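You operate a simulated robot arm through the tools that you are given. There is no shell and no other tool.

The job below is to be done with a simulated two-armed robot. You get a single attempt, and the scene is never put back.

## Task
Refill the powder tank from the CARD can to about MAX, then test it.
Fine: POWDER dial to 0 first; can back, tank lid shut and the dial at 1, then press TEST once; leave the other can; leave the delivery's other controls. Set down upright: what you pick out.

The check looks at the end state, three seconds after you hand in, the way a careful person would. Anything else that was tipped, shoved, dropped, spilled or broken makes it a failure. A push-on lid holds only when it is set on centred and level and pressed home; a screw cap is set on level and turned clockwise until tight.

## Robot
Two 7-joint arms with three-finger grippers on one trunk that stands fixed in place. Base frame: the origin is at the foot of the trunk, x ahead of it, y to its left, z up. Lengths are in m, angles in degrees, forces in N, time in s.
The left shoulder is at [0.07, 0.165, 1.238], the right one opposite. With the tool pointing down near the work surface each hand reaches from about 0.36 to 0.88 m from the base axis, measured 20 degrees to its own side. Payload 3.91 kg a hand.
The tool frame of a hand sits at the grasp point between the pads (the TCP): z along the fingers, y along the line on which they close. The tips reach 0.03 m beyond it. The gripper opens to 0.116 m; its body begins 0.073 m behind the TCP.
Orientation is told as [roll, pitch, yaw] about the base's x, y, z axes, in that order, counted from this pose: with the fingers straight down and closing along the base's y, the tool's x points along the base's -x, its y along +y and its z along -z.

## Interface
- The arms move only by the tool send_rows. It takes "left_targets", "right_targets" or both (then of equal length, played together; a hand with none holds still); each is a list of rows, each a list of 6 numbers: the shift along the tool's x, y, z in units of 300 mm (1.0 is 300 mm), then the turn, a rotation vector about the tool's x, y, z in units of 120 degrees (1.0 is 120 degrees). In form: [[tx, ty, tz, ax, ay, az], ...]. A call has 1 to 20 rows; each row is the pose to reach, as a shift and turn from the pose commanded when the call began, along the tool's axes at that moment. "left_fingers" and "right_fingers" are, for a hand that has rows, the gripper command, from -1 (shut) to 1 (fully open), values between in proportion, set as the call begins (left out, the last holds). A call with a number of a shift or a turn outside -1 to 1 is refused whole. Rows are played at 5 a second. More than 0.05 m and 8.6 degrees between two rows, or a gripper value outside its range, and nothing of the call is played. Where a pose cannot be reached the arm comes as near as it can. A force on the tool above 60 N (or 10 N above the force at the start of the call, whichever is more), or a blocked arm, ends the call early, and 0.2 s more pass. Each finger travels about 0.153 m/s and halts on what it meets, pressing with about 25 N; the grip force reading is that of the motor and also rises with nothing between the fingers. The clock runs only during rows and for 0.2 s after the last one: add rows that repeat a pose to give the fingers time. The reply holds the time, the measured pose of the TCP, the force on the tool along the base axes, the opening and the grip force, in the units named above and with some noise, with the torque about the TCP (base axes, N m) and any sound that the robot's microphone picked up.
- Cameras (640 x 400 px; columns grow to the right, rows downward): "scene" is now at [0.1328, 0.0367, 1.5709]; the picture's right is [0.38, -0.92, 0.00], its down [-0.46, -0.19, -0.87] and it looks along [0.80, 0.33, -0.50] (base axes); focal length 365 px, centre (320, 200). "left" rides on the left gripper at [0.075, 0.017, -0.088] in its tool frame; the picture's right is [-0.22, 0.97, 0.00], its down [-0.70, -0.16, -0.70] and it looks along [-0.68, -0.16, 0.71] (tool axes); focal length 247 px, centre (320, 200). "right" rides on the right gripper at [0.052, 0.056, -0.088] in its tool frame; the picture's right is [-0.73, 0.68, 0.00], its down [-0.49, -0.52, -0.70] and it looks along [-0.48, -0.51, 0.71] (tool axes); focal length 247 px, centre (320, 200). There is no depth. A picture from a camera that has moved, and an enlarged one, comes with that camera's place and axes in the base frame and with its lens. The place of the scene camera against the robot may be out by one fixed shift of up to 0.012 m in any direction.
- capture(camera): a new picture of that camera. It takes no simulated time.
- slide_trunk(by): slides the trunk up (or, below 0, down) by that many m; the arms and the scene camera ride with it, the base frame stays. It gives what a move gives, with no picture.
- head_to(pan, tilt): turns the head with the scene camera to pan (to the left, within 86 degrees either way) and tilt (down, from -29 to 69), counted from straight ahead of the robot. It gives what a move gives.
- inspect(camera, box): a new picture of the part [left, top, right, bottom] of that camera's present view, enlarged. It takes no simulated time.
- sign_off(): hands the job in; it is judged then, once.

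Places have to be worked out from the pictures, the camera data and where the tool is seen. Open the grippers and draw the arms clear of the work before you hand the job in, unless the task says otherwise.

The tools are called after "Emit:" by a JSON object that holds its "op" and its "data". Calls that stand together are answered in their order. send_rows: Moves the arms, as the interface text tells. Its arguments: {"type":"object","properties":{"left_targets":{"type":"array","items":{"type":"array","items":{"type":"number"}}},"left_fingers":{"type":"number"},"right_targets":{"type":"array","items":{"type":"array","items":{"type":"number"}}},"right_fingers":{"type":"number"}},"required":[]} The other tools are called the same way: slide_trunk (by) moves the trunk up or down; head_to (pan, tilt) turns the head that bears the scene camera; capture (camera) takes a picture; inspect (camera, box) takes an enlarged picture of a part of a camera's view; sign_off () hands the job in.

At the start:

```text
clock: 0.0
left_tool_pos: [0.4948, 0.5116, 1.3444]
left_tcp_rot: [0.1, 0.1, -0.2]
left_wrist_force: [0.3, 0.0, 0.3]
left_moment: [0.0, 0.01, 0.03]
left_grip_width: 0.1158
left_grasp_force: 0.0
right_tool_pos: [0.4319, 0.0357, 1.3548]
right_tcp_rot: [0.0, 0.0, 0.1]
right_wrist_force: [0.1, -0.3, 0.8]
right_moment: [0.03, 0.0, 0.04]
right_grip_width: 0.1164
right_grasp_force: 0.1
trunk travel left (down, up): [-0.775, 0.065]
head pan, tilt (commanded): [22.4, 29.7]
```

scene: 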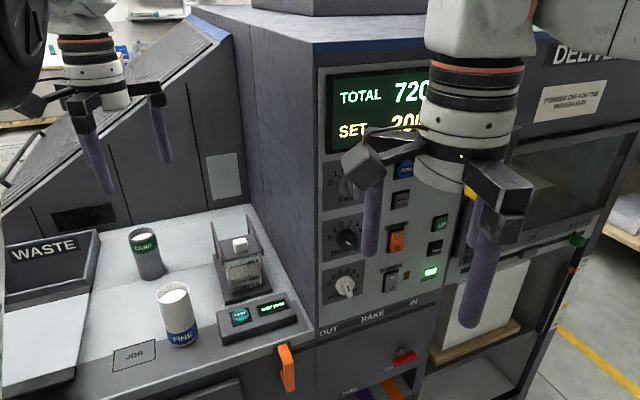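
right: 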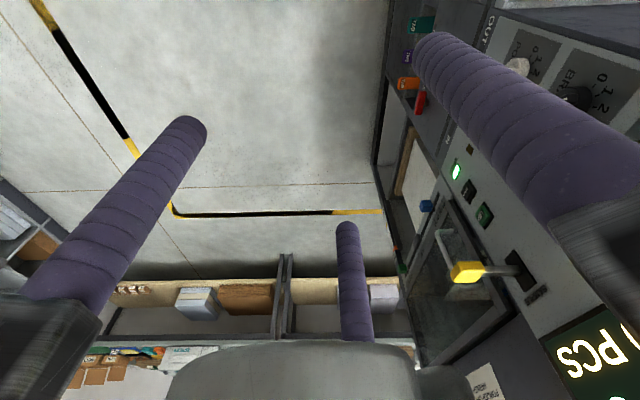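
left: 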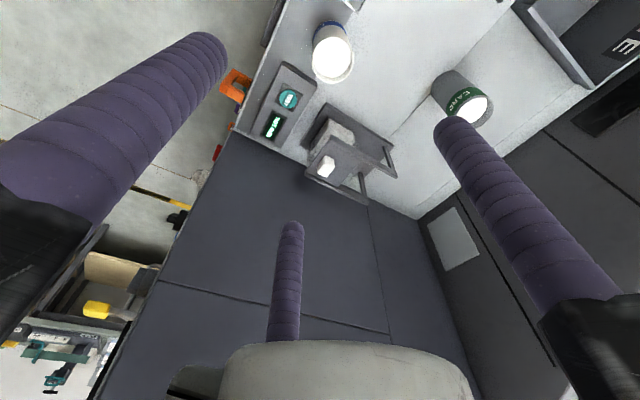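

The first pictures show two cans (CARD green, FINE blue), a tank with a lid, a TEST box, and the machine panel with dials. I'll look closer at each part before moving.

Emit:
{"op": "inspect", "data": {"camera": "scene", "box": [90, 200, 330, 380]}}

Emit:
{"op": "inspect", "data": {"camera": "scene", "box": [310, 60, 470, 330]}}

Emit:
{"op": "inspect", "data": {"camera": "left", "box": [220, 0, 520, 220]}}

```text
2.22 times, centred on (210, 290) of scene
camera zoom: at [0.1328, 0.0367, 1.5709], right [0.38, -0.92, 0.0], down [-0.46, -0.19, -0.87], along [0.8, 0.33, -0.5], focal length 811 px, centre (564, 0)
```

zoom: 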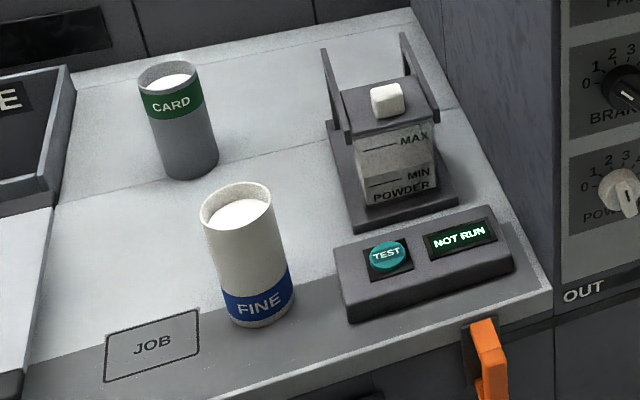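

```text
1.48 times, centred on (390, 195) of scene
camera zoom: at [0.1328, 0.0367, 1.5709], right [0.38, -0.92, 0.0], down [-0.46, -0.19, -0.87], along [0.8, 0.33, -0.5], focal length 541 px, centre (216, 207)
```

zoom: 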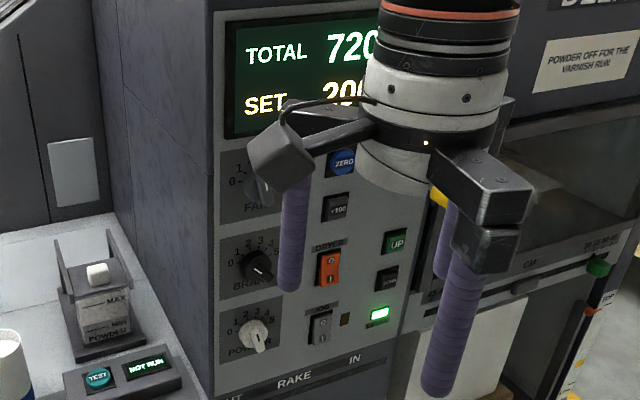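

```text
1.82 times, centred on (370, 110) of left
camera zoom: at [0.4203, 0.5285, 1.4344], right [0.22, 0.97, 0.0], down [0.7, -0.16, 0.7], along [0.68, -0.16, -0.71], focal length 449 px, centre (229, 364)
```

zoom: 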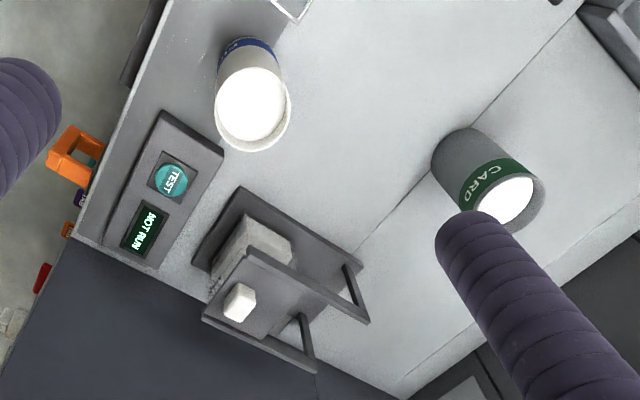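

By triangulating, I put the CARD can top near [0.654, 0.732, 1.04], FINE's top near [0.53, 0.52, 1.04], the lid knob near [0.70, 0.47, 1.055] and the POWDER knob near [0.68, 0.20, 1.04]. I'll draw the right arm aside to clear the panel view.

Emit:
{"op": "send_rows", "data": {"right_targets": [[0, -0.15, 0, 0, 0, 0], [0, -0.3, 0, 0, 0, 0], [0, -0.45, 0, 0, 0, 0], [0, -0.6, 0, 0, 0, 0], [0, -0.75, 0, 0, 0, 0]]}}

```text
clock: 1.2
left_tool_pos: [0.4943, 0.5088, 1.3474]
left_tcp_rot: [0.3, -0.1, -0.1]
left_wrist_force: [-0.3, 0.4, -0.5]
left_moment: [0.04, -0.05, -0.01]
left_grip_width: 0.1159
left_grasp_force: 0.0
right_tool_pos: [0.433, -0.192, 1.3529]
right_tcp_rot: [0.0, 0.1, 0.1]
right_wrist_force: [-0.2, -0.2, 0.2]
right_moment: [0.04, -0.02, -0.01]
right_grip_width: 0.1159
right_grasp_force: 0.0
trunk travel left (down, up): [-0.775, 0.065]
head pan, tilt (commanded): [22.4, 29.7]
```

The right arm is out of the way. Now I'll look at the panel and the whole scene.

Emit:
{"op": "inspect", "data": {"camera": "scene", "box": [315, 150, 475, 330]}}

Emit:
{"op": "capture", "data": {"camera": "scene"}}

Emit:
{"op": "inspect", "data": {"camera": "scene", "box": [190, 190, 310, 340]}}

Emit:
{"op": "capture", "data": {"camera": "right"}}

```text
2.22 times, centred on (395, 240) of scene
camera zoom: at [0.1317, 0.0334, 1.5711], right [0.38, -0.92, 0.0], down [-0.46, -0.19, -0.87], along [0.8, 0.33, -0.49], focal length 811 px, centre (153, 111)
```

zoom: 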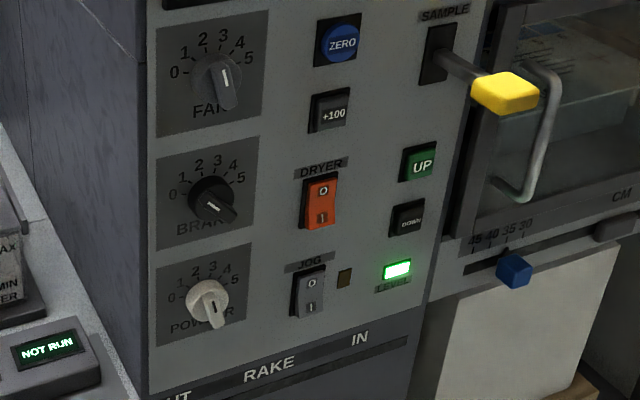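

```text
taken
camera scene: at [0.1317, 0.0334, 1.5711], right [0.38, -0.92, 0.0], down [-0.46, -0.19, -0.87], along [0.8, 0.33, -0.49], focal length 365 px, centre (320, 200)
```

scene: 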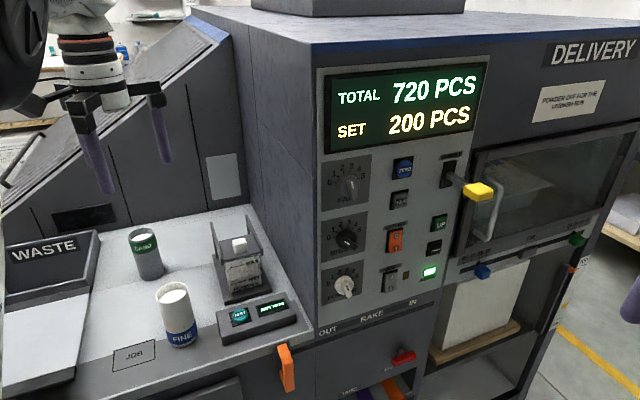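

```text
2.67 times, centred on (250, 265) of scene
camera zoom: at [0.1317, 0.0334, 1.5711], right [0.38, -0.92, 0.0], down [-0.46, -0.19, -0.87], along [0.8, 0.33, -0.49], focal length 973 px, centre (507, 27)
```

zoom: 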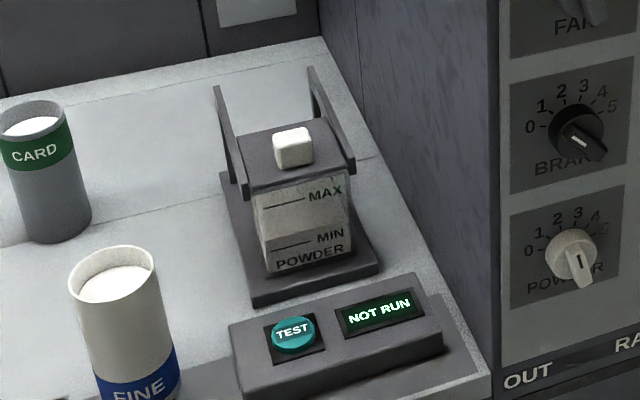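

```text
taken
camera right: at [0.3798, -0.137, 1.4421], right [0.73, 0.68, 0.0], down [0.49, -0.52, 0.7], along [0.48, -0.51, -0.72], focal length 247 px, centre (320, 200)
```

right: 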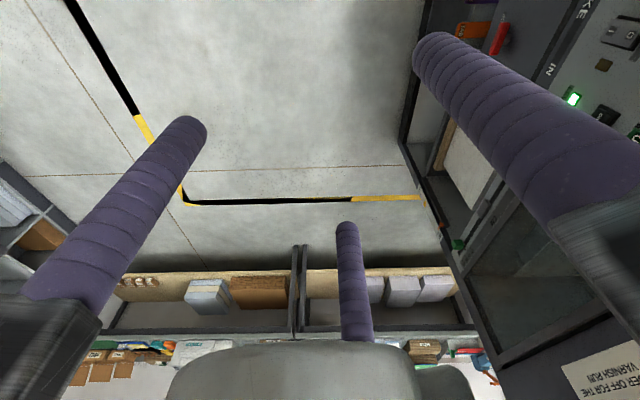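

Now I'll zoom in on the dials to read where the pointers stand, and on the tank for the lid and level.

Emit:
{"op": "inspect", "data": {"camera": "scene", "box": [322, 255, 382, 315]}}

Emit:
{"op": "inspect", "data": {"camera": "scene", "box": [318, 150, 388, 260]}}

Emit:
{"op": "inspect", "data": {"camera": "scene", "box": [200, 205, 280, 310]}}

Emit:
{"op": "inspect", "data": {"camera": "left", "box": [290, 80, 420, 220]}}

```text
6.67 times, centred on (352, 285) of scene
camera zoom: at [0.1317, 0.0334, 1.5711], right [0.38, -0.92, 0.0], down [-0.46, -0.19, -0.87], along [0.8, 0.33, -0.49], focal length 2434 px, centre (107, -367)
```

zoom: 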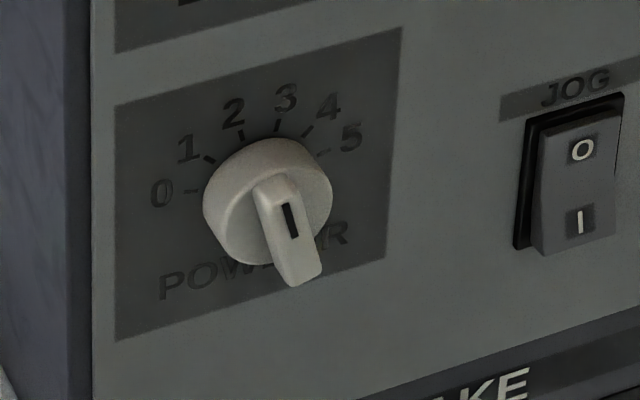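

```text
3.64 times, centred on (353, 205) of scene
camera zoom: at [0.1317, 0.0334, 1.5711], right [0.38, -0.92, 0.0], down [-0.46, -0.19, -0.87], along [0.8, 0.33, -0.49], focal length 1327 px, centre (200, 182)
```

zoom: 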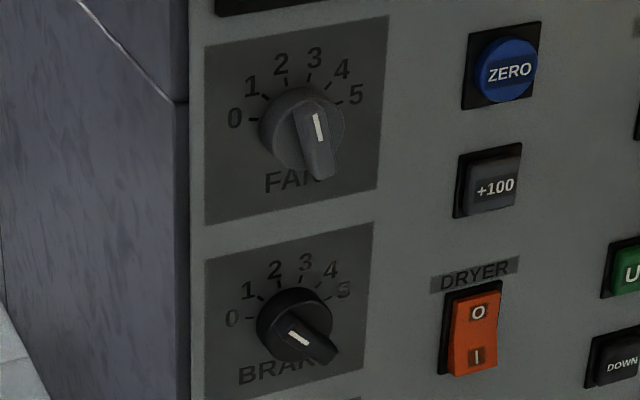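

```text
3.81 times, centred on (240, 258) of scene
camera zoom: at [0.1317, 0.0334, 1.5711], right [0.38, -0.92, 0.0], down [-0.46, -0.19, -0.87], along [0.8, 0.33, -0.49], focal length 1391 px, centre (625, -19)
```

zoom: 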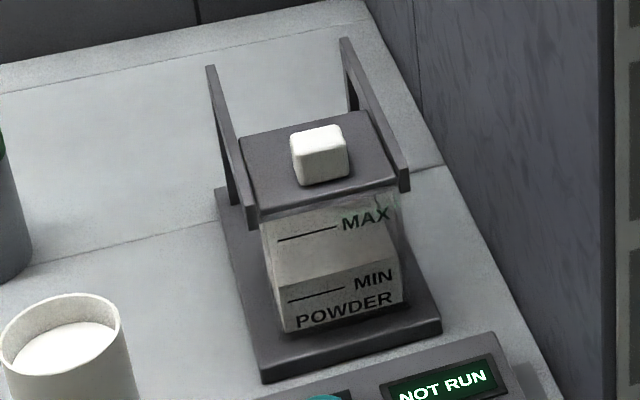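

```text
2.86 times, centred on (355, 150) of left
camera zoom: at [0.4192, 0.5255, 1.436], right [0.22, 0.97, 0.0], down [0.7, -0.16, 0.7], along [0.68, -0.16, -0.71], focal length 706 px, centre (220, 343)
```

zoom: 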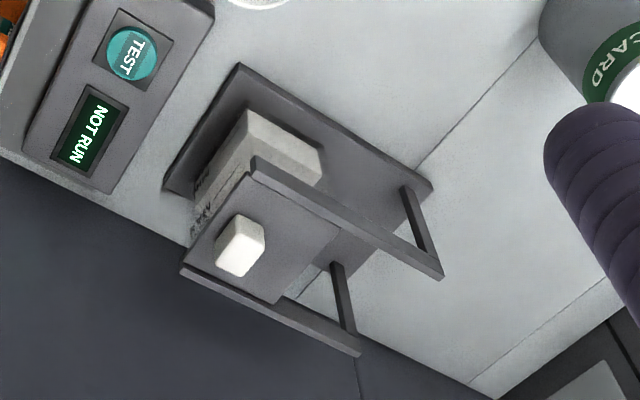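

The tank's lid is a sliding one: it rides between two rails that run back behind the tank, with a white knob on it. The level is just above MIN. The POWDER pointer points below the scale (the tapered end) or at around 2 (the opposite end), so I'll check how the fingers close before planning the grips.

Emit:
{"op": "send_rows", "data": {"left_targets": [[0, 0, 0, 0, 0, 0], [0, 0, 0, 0, 0, 0], [0, 0, 0, 0, 0, 0]], "left_fingers": 0}}

Emit:
{"op": "capture", "data": {"camera": "left"}}

Emit:
{"op": "inspect", "data": {"camera": "scene", "box": [40, 20, 200, 220]}}

Emit:
{"op": "send_rows", "data": {"left_targets": [[0, 0, 0, 0, 0, 0], [0, 0, 0, 0, 0, 0], [0, 0, 0, 0, 0, 0]], "left_fingers": -1}}

Emit:
{"op": "capture", "data": {"camera": "left"}}

```text
clock: 2.0
left_tool_pos: [0.4952, 0.5127, 1.3455]
left_tcp_rot: [0.0, -0.1, 0.0]
left_wrist_force: [-0.4, -0.3, -0.2]
left_moment: [-0.03, 0.02, 0.01]
left_grip_width: 0.0579
left_grasp_force: 0.1
right_tool_pos: [0.4325, -0.1882, 1.3537]
right_tcp_rot: [-0.1, 0.0, -0.2]
right_wrist_force: [-0.3, -0.7, 0.2]
right_moment: [-0.03, 0.0, 0.02]
right_grip_width: 0.1159
right_grasp_force: 0.1
trunk travel left (down, up): [-0.775, 0.065]
head pan, tilt (commanded): [22.4, 29.7]
```

```text
taken
camera left: at [0.4205, 0.529, 1.4341], right [0.22, 0.97, 0.0], down [0.7, -0.16, 0.7], along [0.68, -0.16, -0.71], focal length 247 px, centre (320, 200)
```

left: 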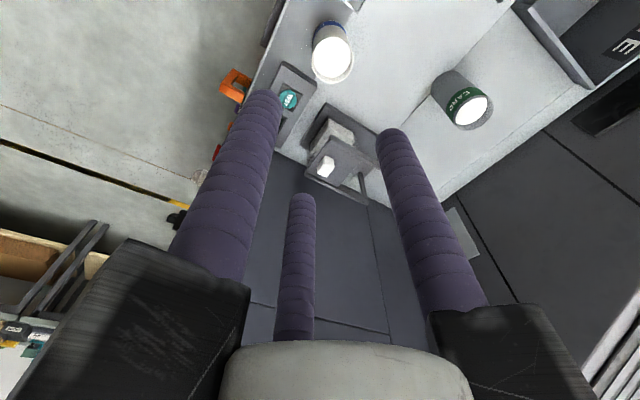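

```text
2.00 times, centred on (120, 120) of scene
camera zoom: at [0.133, 0.0372, 1.5709], right [0.38, -0.93, 0.0], down [-0.46, -0.19, -0.87], along [0.8, 0.33, -0.5], focal length 730 px, centre (720, 360)
```

zoom: 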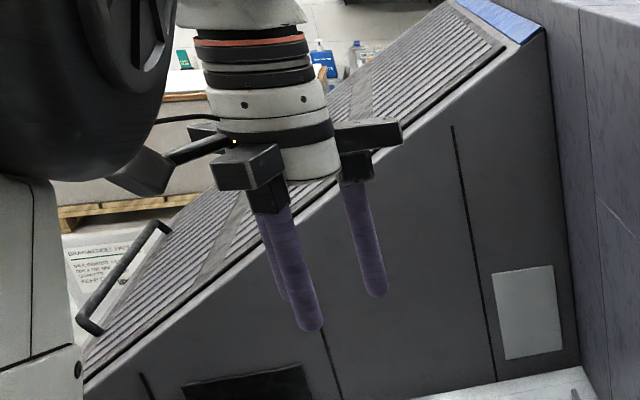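

```text
clock: 2.8
left_tool_pos: [0.4951, 0.5126, 1.3466]
left_tcp_rot: [-0.1, 0.0, 0.0]
left_wrist_force: [0.1, -0.7, 0.1]
left_moment: [0.01, 0.01, 0.02]
left_grip_width: 0.009
left_grasp_force: 24.9
right_tool_pos: [0.4339, -0.1892, 1.3529]
right_tcp_rot: [0.1, 0.1, -0.2]
right_wrist_force: [-0.2, -0.3, 0.3]
right_moment: [-0.02, 0.0, -0.01]
right_grip_width: 0.1162
right_grasp_force: 0.1
trunk travel left (down, up): [-0.775, 0.065]
head pan, tilt (commanded): [22.4, 29.7]
```

```text
taken
camera left: at [0.4202, 0.5285, 1.4344], right [0.22, 0.97, 0.0], down [0.7, -0.16, 0.7], along [0.68, -0.16, -0.71], focal length 247 px, centre (320, 200)
```

left: 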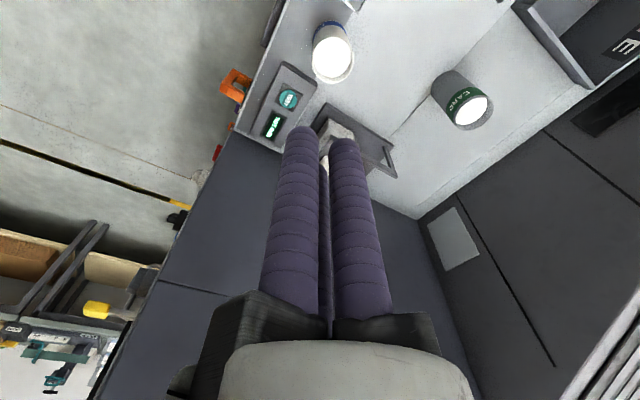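

The fingers close radially like a three-jaw chuck (finger centres about 10 mm outside the pad circle). From the plate edges and the panel, the whole machine is turned about 45°: its front faces roughly (-0.7,-0.7) and the lid rails run back along (+0.7,+0.7). I'll bring the right hand level, facing the POWDER dial from a standoff, so its camera can check the dial's place and setting.

Emit:
{"op": "send_rows", "data": {"right_targets": [[-0.0231, 0.0584, 0.0691, -0.0209, -0.0506, -0.0209], [-0.0461, 0.1167, 0.1381, -0.0419, -0.1011, -0.0419], [-0.0692, 0.1751, 0.2072, -0.0628, -0.1517, -0.0628], [-0.0923, 0.2334, 0.2763, -0.0837, -0.2022, -0.0837], [-0.1154, 0.2918, 0.3454, -0.1047, -0.2528, -0.1047], [-0.1384, 0.3501, 0.4144, -0.1256, -0.3033, -0.1256], [-0.1615, 0.4085, 0.4835, -0.1466, -0.3539, -0.1466], [-0.1846, 0.4669, 0.5526, -0.1675, -0.4044, -0.1675], [-0.2076, 0.5252, 0.6216, -0.1884, -0.455, -0.1884], [-0.2307, 0.5836, 0.6907, -0.2094, -0.5055, -0.2094], [-0.2538, 0.6419, 0.7598, -0.2303, -0.5561, -0.2303], [-0.2769, 0.7003, 0.8289, -0.2512, -0.6066, -0.2512], [-0.2999, 0.7586, 0.8979, -0.2722, -0.6572, -0.2722], [-0.323, 0.817, 0.967, -0.2931, -0.7077, -0.2931], [-0.323, 0.817, 0.967, -0.2931, -0.7077, -0.2931]]}}

Emit:
{"op": "capture", "data": {"camera": "right"}}

Emit:
{"op": "capture", "data": {"camera": "scene"}}

```text
clock: 6.0
left_tool_pos: [0.4938, 0.5119, 1.3452]
left_tcp_rot: [0.0, 0.0, 0.0]
left_wrist_force: [-1.1, 0.5, 0.6]
left_moment: [0.04, -0.01, -0.01]
left_grip_width: 0.0093
left_grasp_force: 25.3
right_tool_pos: [0.5284, 0.0549, 1.0642]
right_tcp_rot: [146.0, -89.9, -101.1]
right_wrist_force: [-0.4, -0.6, 0.1]
right_moment: [0.02, -0.03, -0.01]
right_grip_width: 0.1157
right_grasp_force: 0.1
right hand out of reach, approached as far as the arm can: row 9, 10, 11
trunk travel left (down, up): [-0.775, 0.065]
head pan, tilt (commanded): [22.4, 29.7]
```

```text
taken
camera right: at [0.4269, 0.0323, 1.0119], right [-0.48, 0.48, 0.73], down [-0.13, -0.87, 0.49], along [0.87, 0.14, 0.48], focal length 247 px, centre (320, 200)
```

right: 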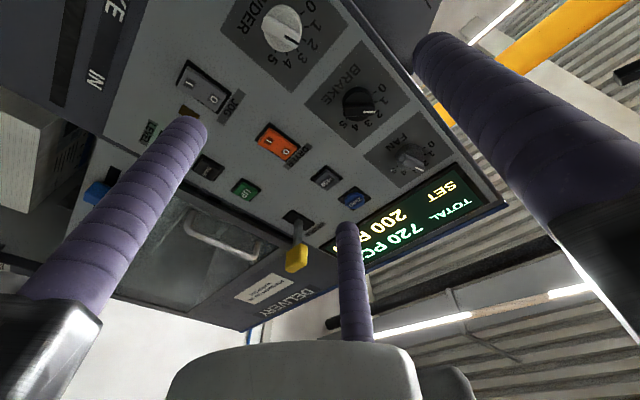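

```text
taken
camera scene: at [0.132, 0.0364, 1.571], right [0.38, -0.93, 0.0], down [-0.46, -0.19, -0.87], along [0.8, 0.33, -0.5], focal length 365 px, centre (320, 200)
```

scene: 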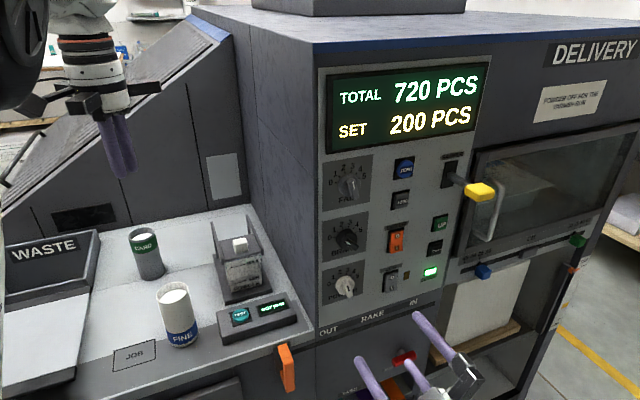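

The hand is level and faces the panel. I'll zoom in on the dials from this camera to read the pointer and get its bearing.

Emit:
{"op": "inspect", "data": {"camera": "right", "box": [215, 0, 355, 90]}}

Emit:
{"op": "inspect", "data": {"camera": "right", "box": [300, 40, 460, 190]}}

```text
4.44 times, centred on (285, 45) of right
camera zoom: at [0.4269, 0.0323, 1.0119], right [-0.48, 0.48, 0.73], down [-0.13, -0.87, 0.49], along [0.87, 0.14, 0.48], focal length 1098 px, centre (476, 889)
```

zoom: 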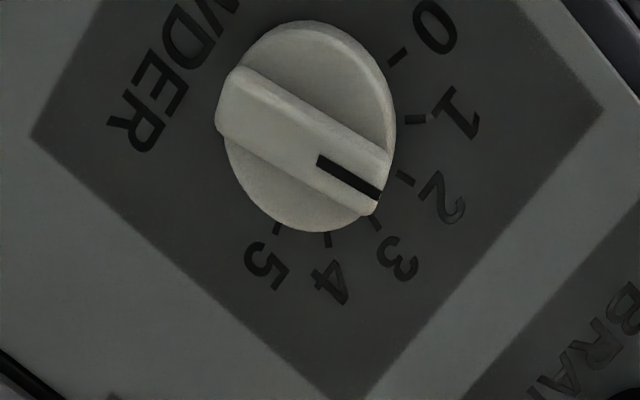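

```text
2.67 times, centred on (380, 115) of right
camera zoom: at [0.4269, 0.0323, 1.0119], right [-0.48, 0.48, 0.73], down [-0.13, -0.87, 0.49], along [0.87, 0.14, 0.48], focal length 659 px, centre (160, 427)
```

zoom: 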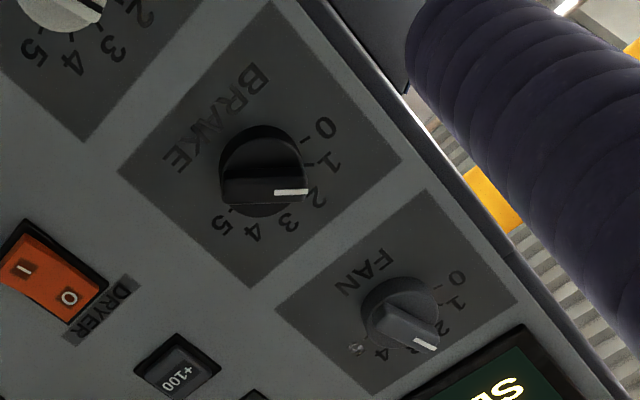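

The mark end of the POWDER bar points at about -16° from vertical, i.e. at "2"; 0 is about 55–60° counter-clockwise of that. The dial axis triangulates to about (0.708, 0.215, 1.02) at the panel. I'll narrow the fingers to 80 mm, align with the axis, roll 16° so the thumb lies square to the bar, and stop short to re-measure.

Emit:
{"op": "send_rows", "data": {"right_targets": [[0.0367, -0.0116, 0.1, 0, 0, -0.0333], [0.0733, -0.0232, 0.2, 0, 0, -0.0667], [0.11, -0.0347, 0.3, 0, 0, -0.1], [0.1467, -0.0463, 0.4, 0, 0, -0.1333], [0.1467, -0.0463, 0.4, 0, 0, -0.1333]], "right_fingers": 0.38}}

Emit:
{"op": "capture", "data": {"camera": "right"}}

Emit:
{"op": "inspect", "data": {"camera": "scene", "box": [300, 230, 460, 340]}}

```text
clock: 7.2
left_tool_pos: [0.4948, 0.5109, 1.3468]
left_tcp_rot: [0.1, 0.0, -0.2]
left_wrist_force: [-0.3, 0.3, 0.0]
left_moment: [0.0, -0.02, -0.01]
left_grip_width: 0.009
left_grasp_force: 25.0
right_tool_pos: [0.6227, 0.1301, 1.0227]
right_tcp_rot: [-90.1, -74.1, 135.1]
right_wrist_force: [-1.0, -0.5, -0.5]
right_moment: [0.02, 0.05, -0.02]
right_grip_width: 0.0798
right_grasp_force: 0.1
trunk travel left (down, up): [-0.775, 0.065]
head pan, tilt (commanded): [22.4, 29.7]
```

```text
taken
camera right: at [0.5328, 0.0963, 0.9565], right [-0.61, 0.61, 0.52], down [-0.24, -0.76, 0.61], along [0.76, 0.25, 0.6], focal length 247 px, centre (320, 200)
```

right: 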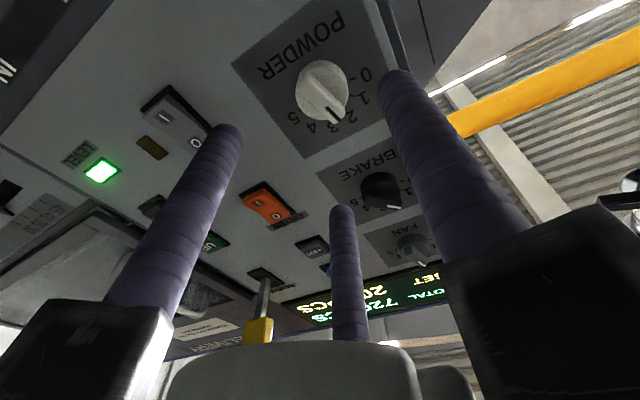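

```text
3.64 times, centred on (380, 285) of scene
camera zoom: at [0.1323, 0.0356, 1.571], right [0.38, -0.93, 0.0], down [-0.46, -0.19, -0.87], along [0.8, 0.33, -0.5], focal length 1327 px, centre (102, -109)
```

zoom: 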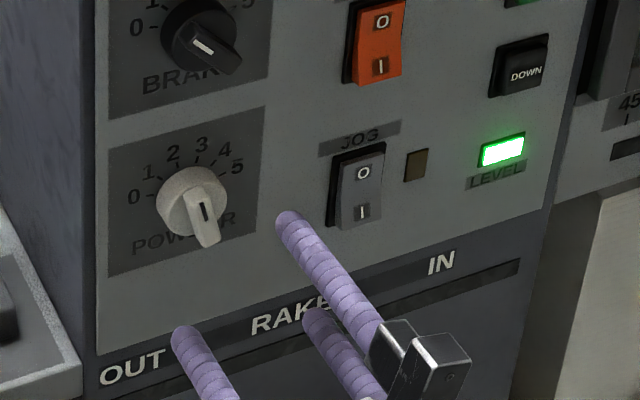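

The hand is nearer; I'll enlarge the dial in this view to triangulate its axis from the right camera alone.

Emit:
{"op": "inspect", "data": {"camera": "right", "box": [250, 20, 410, 150]}}

```text
3.08 times, centred on (330, 85) of right
camera zoom: at [0.5328, 0.0963, 0.9565], right [-0.61, 0.61, 0.52], down [-0.24, -0.76, 0.61], along [0.76, 0.25, 0.6], focal length 760 px, centre (289, 554)
```

zoom: 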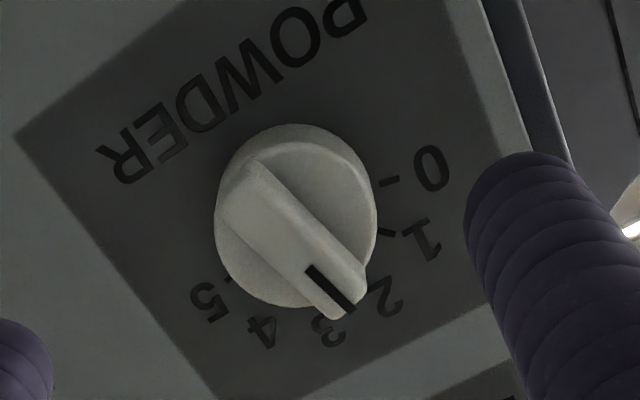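

Using both right-camera views, the dial axis meets the panel at about (0.700, 0.211, 1.020), 112 mm ahead of the TCP and 2–3 mm off laterally. I'll advance with that correction until the tips are about 5 mm off the panel.

Emit:
{"op": "send_rows", "data": {"right_targets": [[0.0063, 0.0097, 0.06, 0, 0, 0], [0.0063, 0.0097, 0.12, 0, 0, 0], [0.0063, 0.0097, 0.18, 0, 0, 0], [0.0063, 0.0097, 0.25, 0, 0, 0], [0.0063, 0.0097, 0.25, 0, 0, 0]]}}

Emit:
{"op": "capture", "data": {"camera": "right"}}

Emit:
{"op": "inspect", "data": {"camera": "scene", "box": [300, 230, 460, 340]}}

```text
clock: 8.4
left_tool_pos: [0.495, 0.5107, 1.3458]
left_tcp_rot: [0.0, 0.0, -0.1]
left_wrist_force: [-0.1, -0.2, 0.2]
left_moment: [0.0, 0.03, 0.0]
left_grip_width: 0.0095
left_grasp_force: 25.4
right_tool_pos: [0.6758, 0.1839, 1.0191]
right_tcp_rot: [-90.0, -74.0, 135.0]
right_wrist_force: [-0.1, -0.3, -0.2]
right_moment: [0.0, 0.03, -0.02]
right_grip_width: 0.0799
right_grasp_force: 0.1
trunk travel left (down, up): [-0.775, 0.065]
head pan, tilt (commanded): [22.4, 29.7]
```

```text
taken
camera right: at [0.5841, 0.1493, 0.9544], right [-0.6, 0.61, 0.52], down [-0.23, -0.76, 0.61], along [0.76, 0.25, 0.6], focal length 247 px, centre (320, 200)
```

right: 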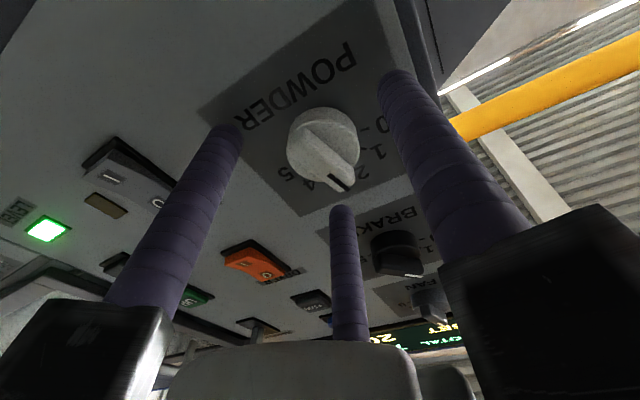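

```text
3.64 times, centred on (380, 285) of scene
camera zoom: at [0.1326, 0.0359, 1.571], right [0.38, -0.93, 0.0], down [-0.46, -0.19, -0.87], along [0.8, 0.33, -0.5], focal length 1327 px, centre (102, -109)
```

zoom: 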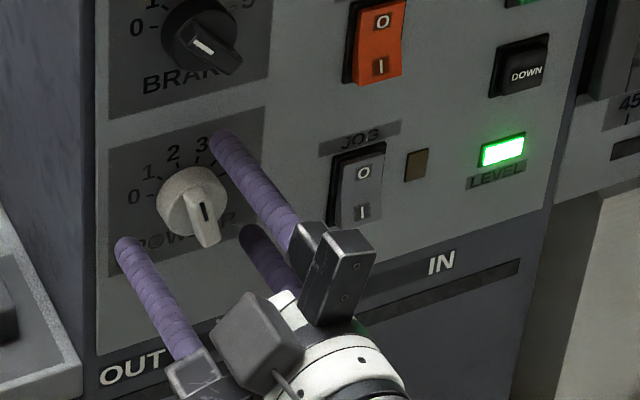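

The three fingers surround the knob. I'll zoom in to check centring and depth before closing.

Emit:
{"op": "inspect", "data": {"camera": "right", "box": [220, 60, 420, 230]}}

Emit:
{"op": "inspect", "data": {"camera": "scene", "box": [320, 255, 400, 315]}}

```text
2.35 times, centred on (320, 145) of right
camera zoom: at [0.5841, 0.1493, 0.9544], right [-0.6, 0.61, 0.52], down [-0.23, -0.76, 0.61], along [0.76, 0.25, 0.6], focal length 581 px, centre (320, 329)
```

zoom: 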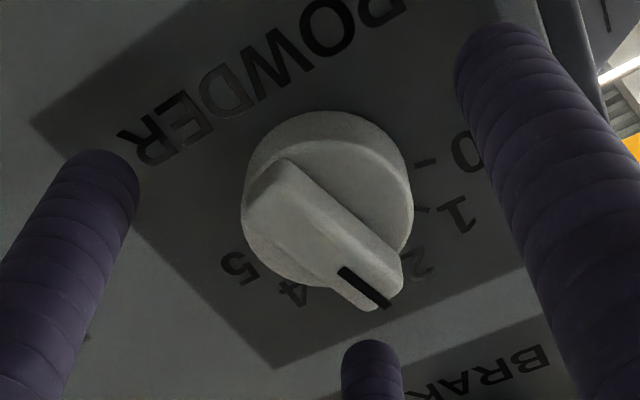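

```text
6.67 times, centred on (360, 285) of scene
camera zoom: at [0.1326, 0.0359, 1.571], right [0.38, -0.93, 0.0], down [-0.46, -0.19, -0.87], along [0.8, 0.33, -0.5], focal length 2434 px, centre (53, -367)
```

zoom: 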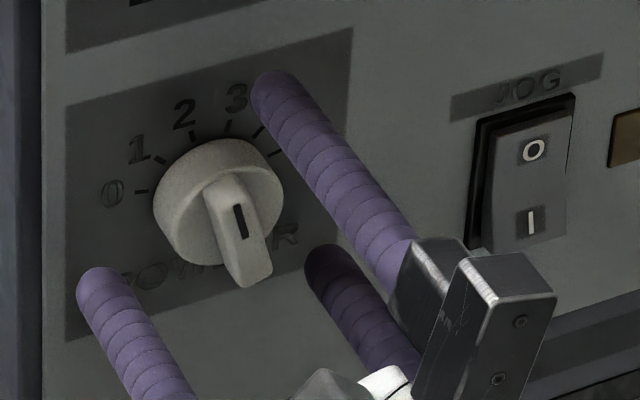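

The hand is centred on the knob to about 2 mm with the tips about 8 mm off the panel. I'll nudge slightly in and then close the fingers on the knob.

Emit:
{"op": "send_rows", "data": {"right_targets": [[-0.0077, 0.003, 0.01, 0, 0, 0]]}}

Emit:
{"op": "send_rows", "data": {"right_targets": [[0, 0, 0, 0, 0, 0], [0, 0, 0, 0, 0, 0], [0, 0, 0, 0, 0, 0]], "right_fingers": -0.6}}

Emit:
{"op": "inspect", "data": {"camera": "right", "box": [220, 60, 420, 230]}}

Emit:
{"op": "inspect", "data": {"camera": "scene", "box": [320, 255, 400, 315]}}

```text
clock: 8.8
left_tool_pos: [0.4941, 0.5135, 1.3456]
left_tcp_rot: [0.0, 0.1, -0.1]
left_wrist_force: [0.3, 0.8, -0.1]
left_moment: [-0.01, 0.02, 0.01]
left_grip_width: 0.0091
left_grasp_force: 25.1
right_tool_pos: [0.6758, 0.1889, 1.0204]
right_tcp_rot: [-89.9, -74.0, 134.9]
right_wrist_force: [0.1, -1.2, 0.5]
right_moment: [0.0, -0.03, 0.02]
right_grip_width: 0.0798
right_grasp_force: 0.1
trunk travel left (down, up): [-0.775, 0.065]
head pan, tilt (commanded): [22.4, 29.7]
```

```text
clock: 9.6
left_tool_pos: [0.4945, 0.512, 1.3457]
left_tcp_rot: [-0.1, 0.0, -0.1]
left_wrist_force: [0.1, -0.3, -0.6]
left_moment: [-0.02, -0.05, 0.0]
left_grip_width: 0.0092
left_grasp_force: 25.2
right_tool_pos: [0.6762, 0.1885, 1.0196]
right_tcp_rot: [-89.8, -74.0, 134.8]
right_wrist_force: [-1.0, -0.8, -3.3]
right_moment: [0.1, -0.03, 0.27]
right_grip_width: 0.0381
right_grasp_force: 44.5
trunk travel left (down, up): [-0.775, 0.065]
head pan, tilt (commanded): [22.4, 29.7]
```

```text
2.35 times, centred on (320, 145) of right
camera zoom: at [0.5855, 0.1532, 0.9548], right [-0.6, 0.61, 0.52], down [-0.23, -0.76, 0.61], along [0.76, 0.25, 0.6], focal length 581 px, centre (320, 329)
```

zoom: 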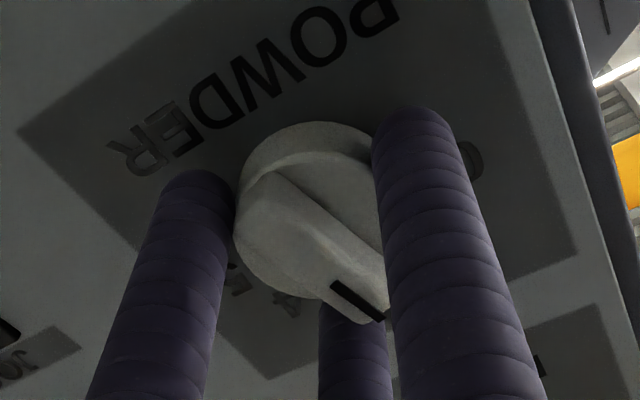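

```text
6.67 times, centred on (360, 285) of scene
camera zoom: at [0.1331, 0.0366, 1.5709], right [0.38, -0.93, 0.0], down [-0.46, -0.19, -0.87], along [0.8, 0.33, -0.5], focal length 2434 px, centre (53, -367)
```

zoom: 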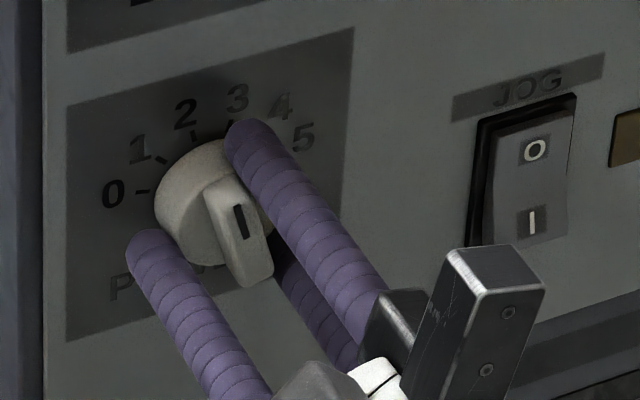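

The knob is gripped (38 mm opening, small side forces). I'll turn it counter-clockwise 54° about the tool axis and read the pointer.

Emit:
{"op": "send_rows", "data": {"right_targets": [[0, 0, 0, 0, 0, -0.055], [0, 0, 0, 0, 0, -0.11], [0, 0, 0, 0, 0, -0.165], [0, 0, 0, 0, 0, -0.22], [0, 0, 0, 0, 0, -0.275], [0, 0, 0, 0, 0, -0.33], [0, 0, 0, 0, 0, -0.39], [0, 0, 0, 0, 0, -0.45], [0, 0, 0, 0, 0, -0.45]]}}

Emit:
{"op": "inspect", "data": {"camera": "right", "box": [220, 60, 420, 230]}}

Emit:
{"op": "inspect", "data": {"camera": "scene", "box": [320, 255, 400, 315]}}

```text
clock: 11.6
left_tool_pos: [0.4932, 0.5128, 1.3464]
left_tcp_rot: [0.0, -0.1, 0.0]
left_wrist_force: [0.7, -0.6, 1.0]
left_moment: [0.02, -0.05, 0.02]
left_grip_width: 0.009
left_grasp_force: 25.1
right_tool_pos: [0.6767, 0.1886, 1.0204]
right_tcp_rot: [-90.0, -20.0, 134.8]
right_wrist_force: [-9.2, 3.4, -4.5]
right_moment: [-0.66, 0.59, 0.24]
right_grip_width: 0.0381
right_grasp_force: 44.9
trunk travel left (down, up): [-0.775, 0.065]
head pan, tilt (commanded): [22.4, 29.7]
```

```text
2.35 times, centred on (320, 145) of right
camera zoom: at [0.6345, 0.1042, 0.9497], right [-0.65, 0.65, -0.39], down [-0.69, -0.3, 0.66], along [0.31, 0.7, 0.64], focal length 581 px, centre (320, 329)
```

zoom: 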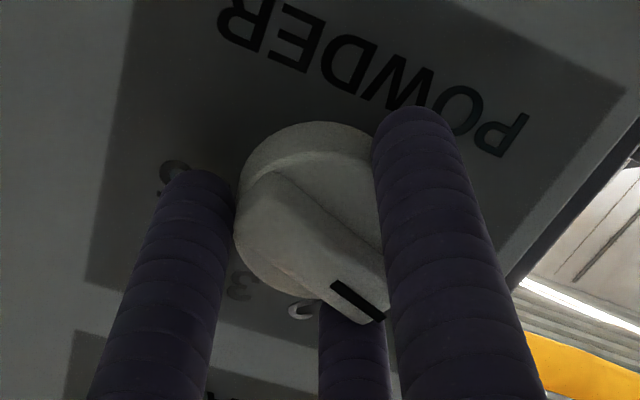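

```text
6.67 times, centred on (360, 285) of scene
camera zoom: at [0.1315, 0.0378, 1.571], right [0.38, -0.92, 0.0], down [-0.46, -0.19, -0.87], along [0.8, 0.33, -0.5], focal length 2434 px, centre (53, -367)
```

zoom: 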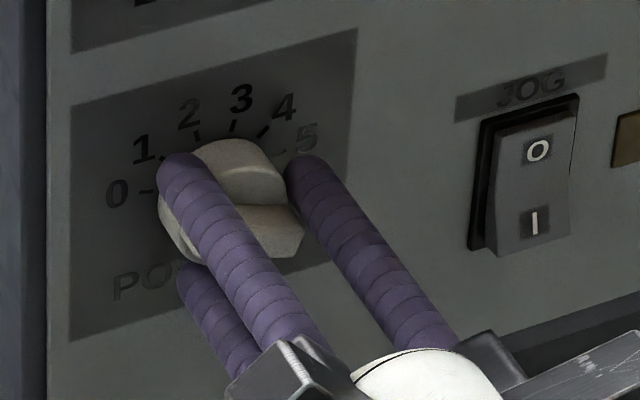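

The knob turned with the hand. I'll open the fingers to look at where the pointer now stands.

Emit:
{"op": "send_rows", "data": {"right_targets": [[0, 0, 0, 0, 0, 0], [0, 0, 0, 0, 0, 0]], "right_fingers": 0.38}}

Emit:
{"op": "inspect", "data": {"camera": "right", "box": [220, 60, 420, 230]}}

Emit:
{"op": "inspect", "data": {"camera": "scene", "box": [320, 255, 400, 315]}}

```text
clock: 12.2
left_tool_pos: [0.4939, 0.5119, 1.3461]
left_tcp_rot: [-0.1, 0.0, -0.2]
left_wrist_force: [-0.4, -0.8, -0.3]
left_moment: [-0.02, -0.04, 0.03]
left_grip_width: 0.0093
left_grasp_force: 25.6
right_tool_pos: [0.678, 0.1852, 1.0198]
right_tcp_rot: [-90.0, -20.1, 134.8]
right_wrist_force: [-0.2, 0.3, -0.6]
right_moment: [0.01, -0.02, -0.01]
right_grip_width: 0.0799
right_grasp_force: 0.0
trunk travel left (down, up): [-0.775, 0.065]
head pan, tilt (commanded): [22.4, 29.7]
```

```text
2.35 times, centred on (320, 145) of right
camera zoom: at [0.6358, 0.103, 0.9497], right [-0.65, 0.65, -0.39], down [-0.69, -0.3, 0.66], along [0.32, 0.7, 0.65], focal length 581 px, centre (320, 329)
```

zoom: 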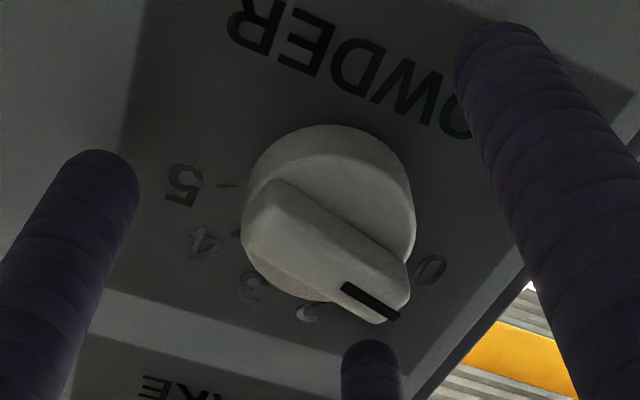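

```text
6.67 times, centred on (360, 285) of scene
camera zoom: at [0.1325, 0.0372, 1.571], right [0.38, -0.93, 0.0], down [-0.46, -0.19, -0.87], along [0.8, 0.33, -0.5], focal length 2434 px, centre (53, -367)
```

zoom: 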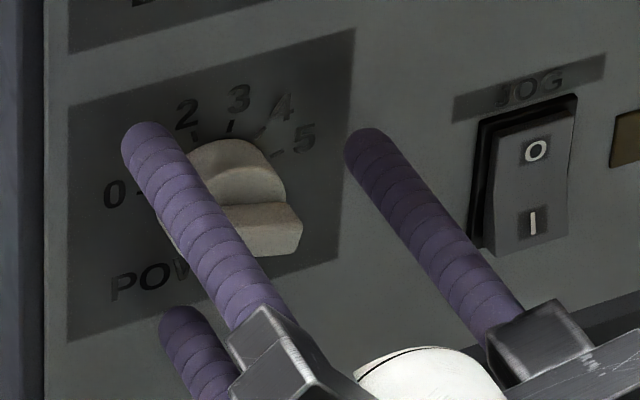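

The pointer now appears to lie at about -74°, on the 0 mark (30° per step). I'll back the hand straight off so the scene camera can confirm it.

Emit:
{"op": "send_rows", "data": {"right_targets": [[0, 0, -0.12, 0, 0, 0], [0, 0, -0.24, 0, 0, 0], [0, 0, -0.36, 0, 0, 0], [0, 0, -0.5, 0, 0, 0]]}}

Emit:
{"op": "inspect", "data": {"camera": "scene", "box": [320, 255, 400, 315]}}

Emit:
{"op": "inspect", "data": {"camera": "right", "box": [220, 0, 420, 170]}}

```text
clock: 13.2
left_tool_pos: [0.4937, 0.5126, 1.3459]
left_tcp_rot: [0.1, -0.1, 0.0]
left_wrist_force: [0.2, -0.3, -0.2]
left_moment: [0.04, 0.01, 0.02]
left_grip_width: 0.0091
left_grasp_force: 25.3
right_tool_pos: [0.5749, 0.074, 1.0164]
right_tcp_rot: [-89.9, -20.9, 133.5]
right_wrist_force: [0.1, -1.1, -0.1]
right_moment: [-0.04, -0.03, -0.01]
right_grip_width: 0.0803
right_grasp_force: 0.1
trunk travel left (down, up): [-0.775, 0.065]
head pan, tilt (commanded): [22.4, 29.7]
```

```text
6.67 times, centred on (360, 285) of scene
camera zoom: at [0.1317, 0.0357, 1.5711], right [0.38, -0.92, 0.0], down [-0.46, -0.19, -0.87], along [0.8, 0.33, -0.5], focal length 2434 px, centre (53, -367)
```

zoom: 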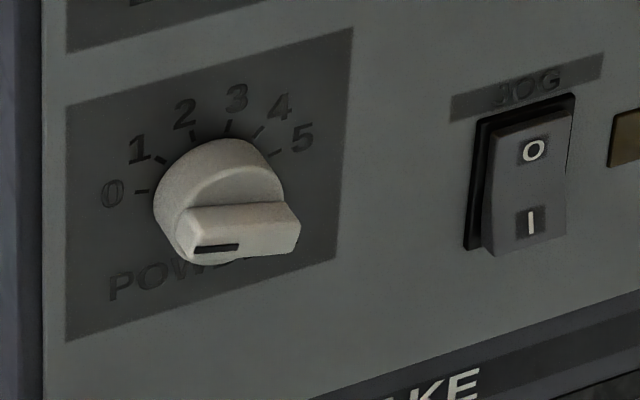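

```text
2.35 times, centred on (320, 85) of right
camera zoom: at [0.5306, -0.0095, 0.9456], right [-0.64, 0.67, -0.37], down [-0.69, -0.29, 0.66], along [0.34, 0.68, 0.65], focal length 581 px, centre (320, 471)
```

zoom: 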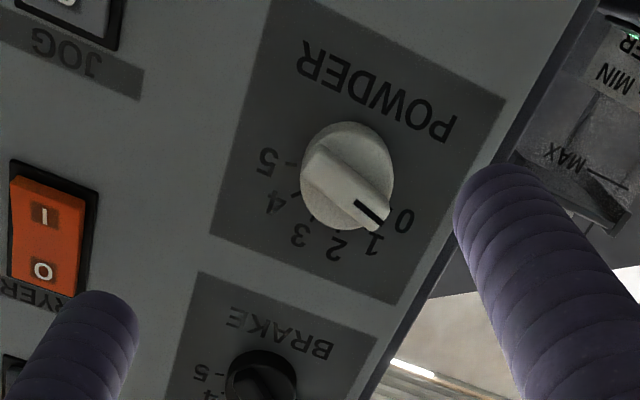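

The scene view shows the POWDER bar's mark on 0. I'll park the right hand further back and bring the left hand over the front of the tank, turned 45°, to look at the lid and knob closely.

Emit:
{"op": "send_rows", "data": {"right_targets": [[0.0089, -0.0328, -0.098, 0, 0, 0], [0.0179, -0.0657, -0.196, 0, 0, 0], [0.0268, -0.0985, -0.294, 0, 0, 0], [0.0358, -0.1313, -0.393, 0, 0, 0], [0.0447, -0.1642, -0.491, 0, 0, 0], [0.0537, -0.197, -0.589, 0, 0, 0]], "left_targets": [[-0.0587, -0.0787, 0.0812, 0, 0, -0.0625], [-0.1173, -0.1573, 0.1623, 0, 0, -0.125], [-0.176, -0.236, 0.2435, 0, 0, -0.1875], [-0.2347, -0.3147, 0.3247, 0, 0, -0.25], [-0.2933, -0.3933, 0.4058, 0, 0, -0.3125], [-0.352, -0.472, 0.487, 0, 0, -0.375]], "left_fingers": 1}}

Emit:
{"op": "capture", "data": {"camera": "left"}}

Emit:
{"op": "capture", "data": {"camera": "scene"}}

```text
clock: 14.6
left_tool_pos: [0.602, 0.3667, 1.2009]
left_tcp_rot: [0.2, -0.1, 45.0]
left_wrist_force: [-0.4, 0.4, -0.6]
left_moment: [0.05, 0.04, 0.01]
left_grip_width: 0.116
left_grasp_force: 0.1
right_tool_pos: [0.4747, -0.0712, 1.0664]
right_tcp_rot: [-90.2, -20.1, 135.2]
right_wrist_force: [0.8, -0.3, -0.5]
right_moment: [0.01, 0.0, 0.03]
right_grip_width: 0.0799
right_grasp_force: 0.0
right hand out of reach, approached as far as the arm can: row 6
trunk travel left (down, up): [-0.775, 0.065]
head pan, tilt (commanded): [22.4, 29.7]
```

```text
taken
camera left: at [0.5378, 0.325, 1.29], right [-0.53, 0.85, 0.0], down [0.61, 0.38, 0.7], along [0.59, 0.37, -0.71], focal length 247 px, centre (320, 200)
```

left: 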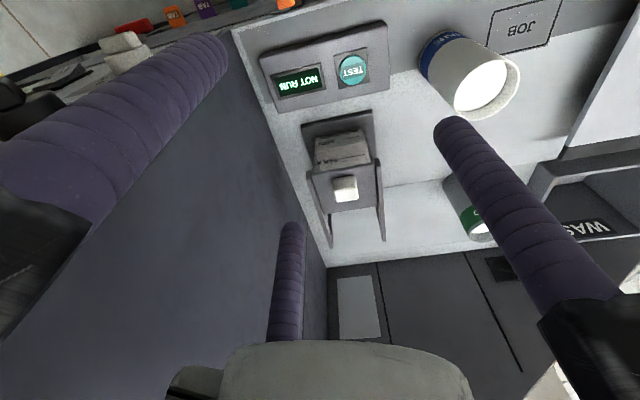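

```text
taken
camera scene: at [0.1351, 0.0327, 1.5708], right [0.38, -0.92, 0.0], down [-0.46, -0.19, -0.87], along [0.8, 0.33, -0.5], focal length 365 px, centre (320, 200)
```

scene: 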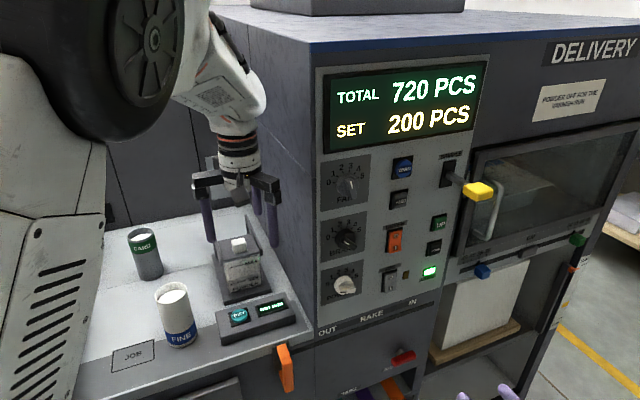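

The left camera has a clear view of the tank from the front. I'll enlarge it.

Emit:
{"op": "inspect", "data": {"camera": "left", "box": [290, 90, 400, 250]}}

Emit:
{"op": "inspect", "data": {"camera": "left", "box": [410, 20, 540, 250]}}

```text
2.50 times, centred on (345, 170) of left
camera zoom: at [0.5378, 0.325, 1.29], right [-0.53, 0.85, 0.0], down [0.61, 0.38, 0.7], along [0.59, 0.37, -0.71], focal length 617 px, centre (258, 275)
```

zoom: 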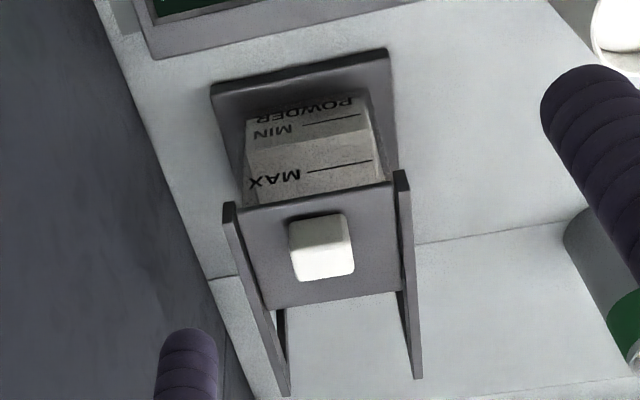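

```text
1.74 times, centred on (475, 135) of left
camera zoom: at [0.5378, 0.325, 1.29], right [-0.53, 0.85, 0.0], down [0.61, 0.38, 0.7], along [0.59, 0.37, -0.71], focal length 430 px, centre (50, 313)
```

zoom: 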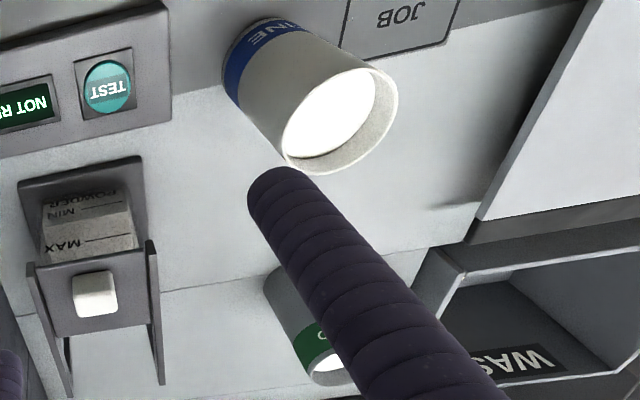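

The lid is about 74 × 80 mm at z≈1.04 with a ~24 mm knob centred near (0.703, 0.469); the open rails run back behind it. I'll shut the left fingers to use as a pusher and come down in front of the knob, still above it, to check height.

Emit:
{"op": "send_rows", "data": {"left_targets": [[-0.074, 0.0065, 0.06, 0, 0, 0], [-0.148, 0.013, 0.13, 0, 0, 0], [-0.221, 0.0195, 0.21, 0, 0, 0], [-0.27, 0.026, 0.29, 0, 0, 0], [-0.27, 0.026, 0.337, 0, 0, 0], [-0.27, 0.026, 0.337, 0, 0, 0]], "left_fingers": -1}}

Emit:
{"op": "capture", "data": {"camera": "left"}}

Emit:
{"op": "inspect", "data": {"camera": "scene", "box": [190, 170, 310, 310]}}

```text
clock: 16.0
left_tool_pos: [0.6523, 0.4334, 1.0982]
left_tcp_rot: [0.0, 0.0, 44.9]
left_wrist_force: [0.4, -0.4, -0.7]
left_moment: [0.03, -0.01, -0.02]
left_grip_width: 0.0091
left_grasp_force: 25.2
right_tool_pos: [0.4739, -0.0697, 1.0677]
right_tcp_rot: [-90.1, -19.9, 135.0]
right_wrist_force: [0.3, -0.7, -0.3]
right_moment: [-0.02, 0.01, 0.02]
right_grip_width: 0.08
right_grasp_force: 0.1
trunk travel left (down, up): [-0.775, 0.065]
head pan, tilt (commanded): [22.4, 29.7]
```

```text
taken
camera left: at [0.5881, 0.3923, 1.1872], right [-0.53, 0.85, 0.0], down [0.61, 0.38, 0.7], along [0.59, 0.37, -0.71], focal length 247 px, centre (320, 200)
```

left: 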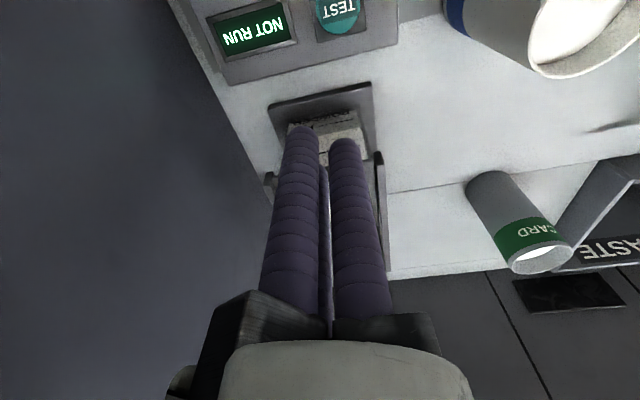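

```text
2.86 times, centred on (250, 240) of scene
camera zoom: at [0.1324, 0.0368, 1.571], right [0.38, -0.93, 0.0], down [-0.46, -0.19, -0.87], along [0.8, 0.33, -0.5], focal length 1043 px, centre (520, 86)
```

zoom: 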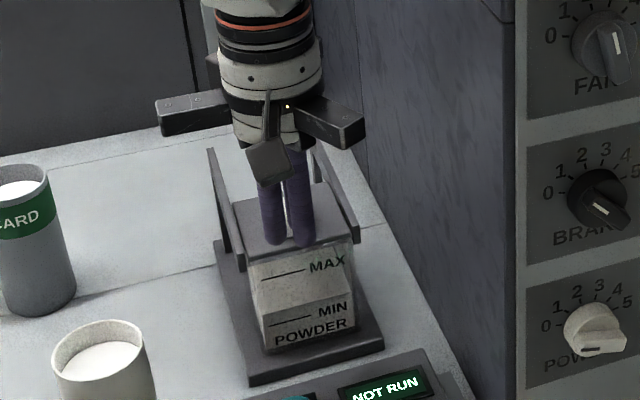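

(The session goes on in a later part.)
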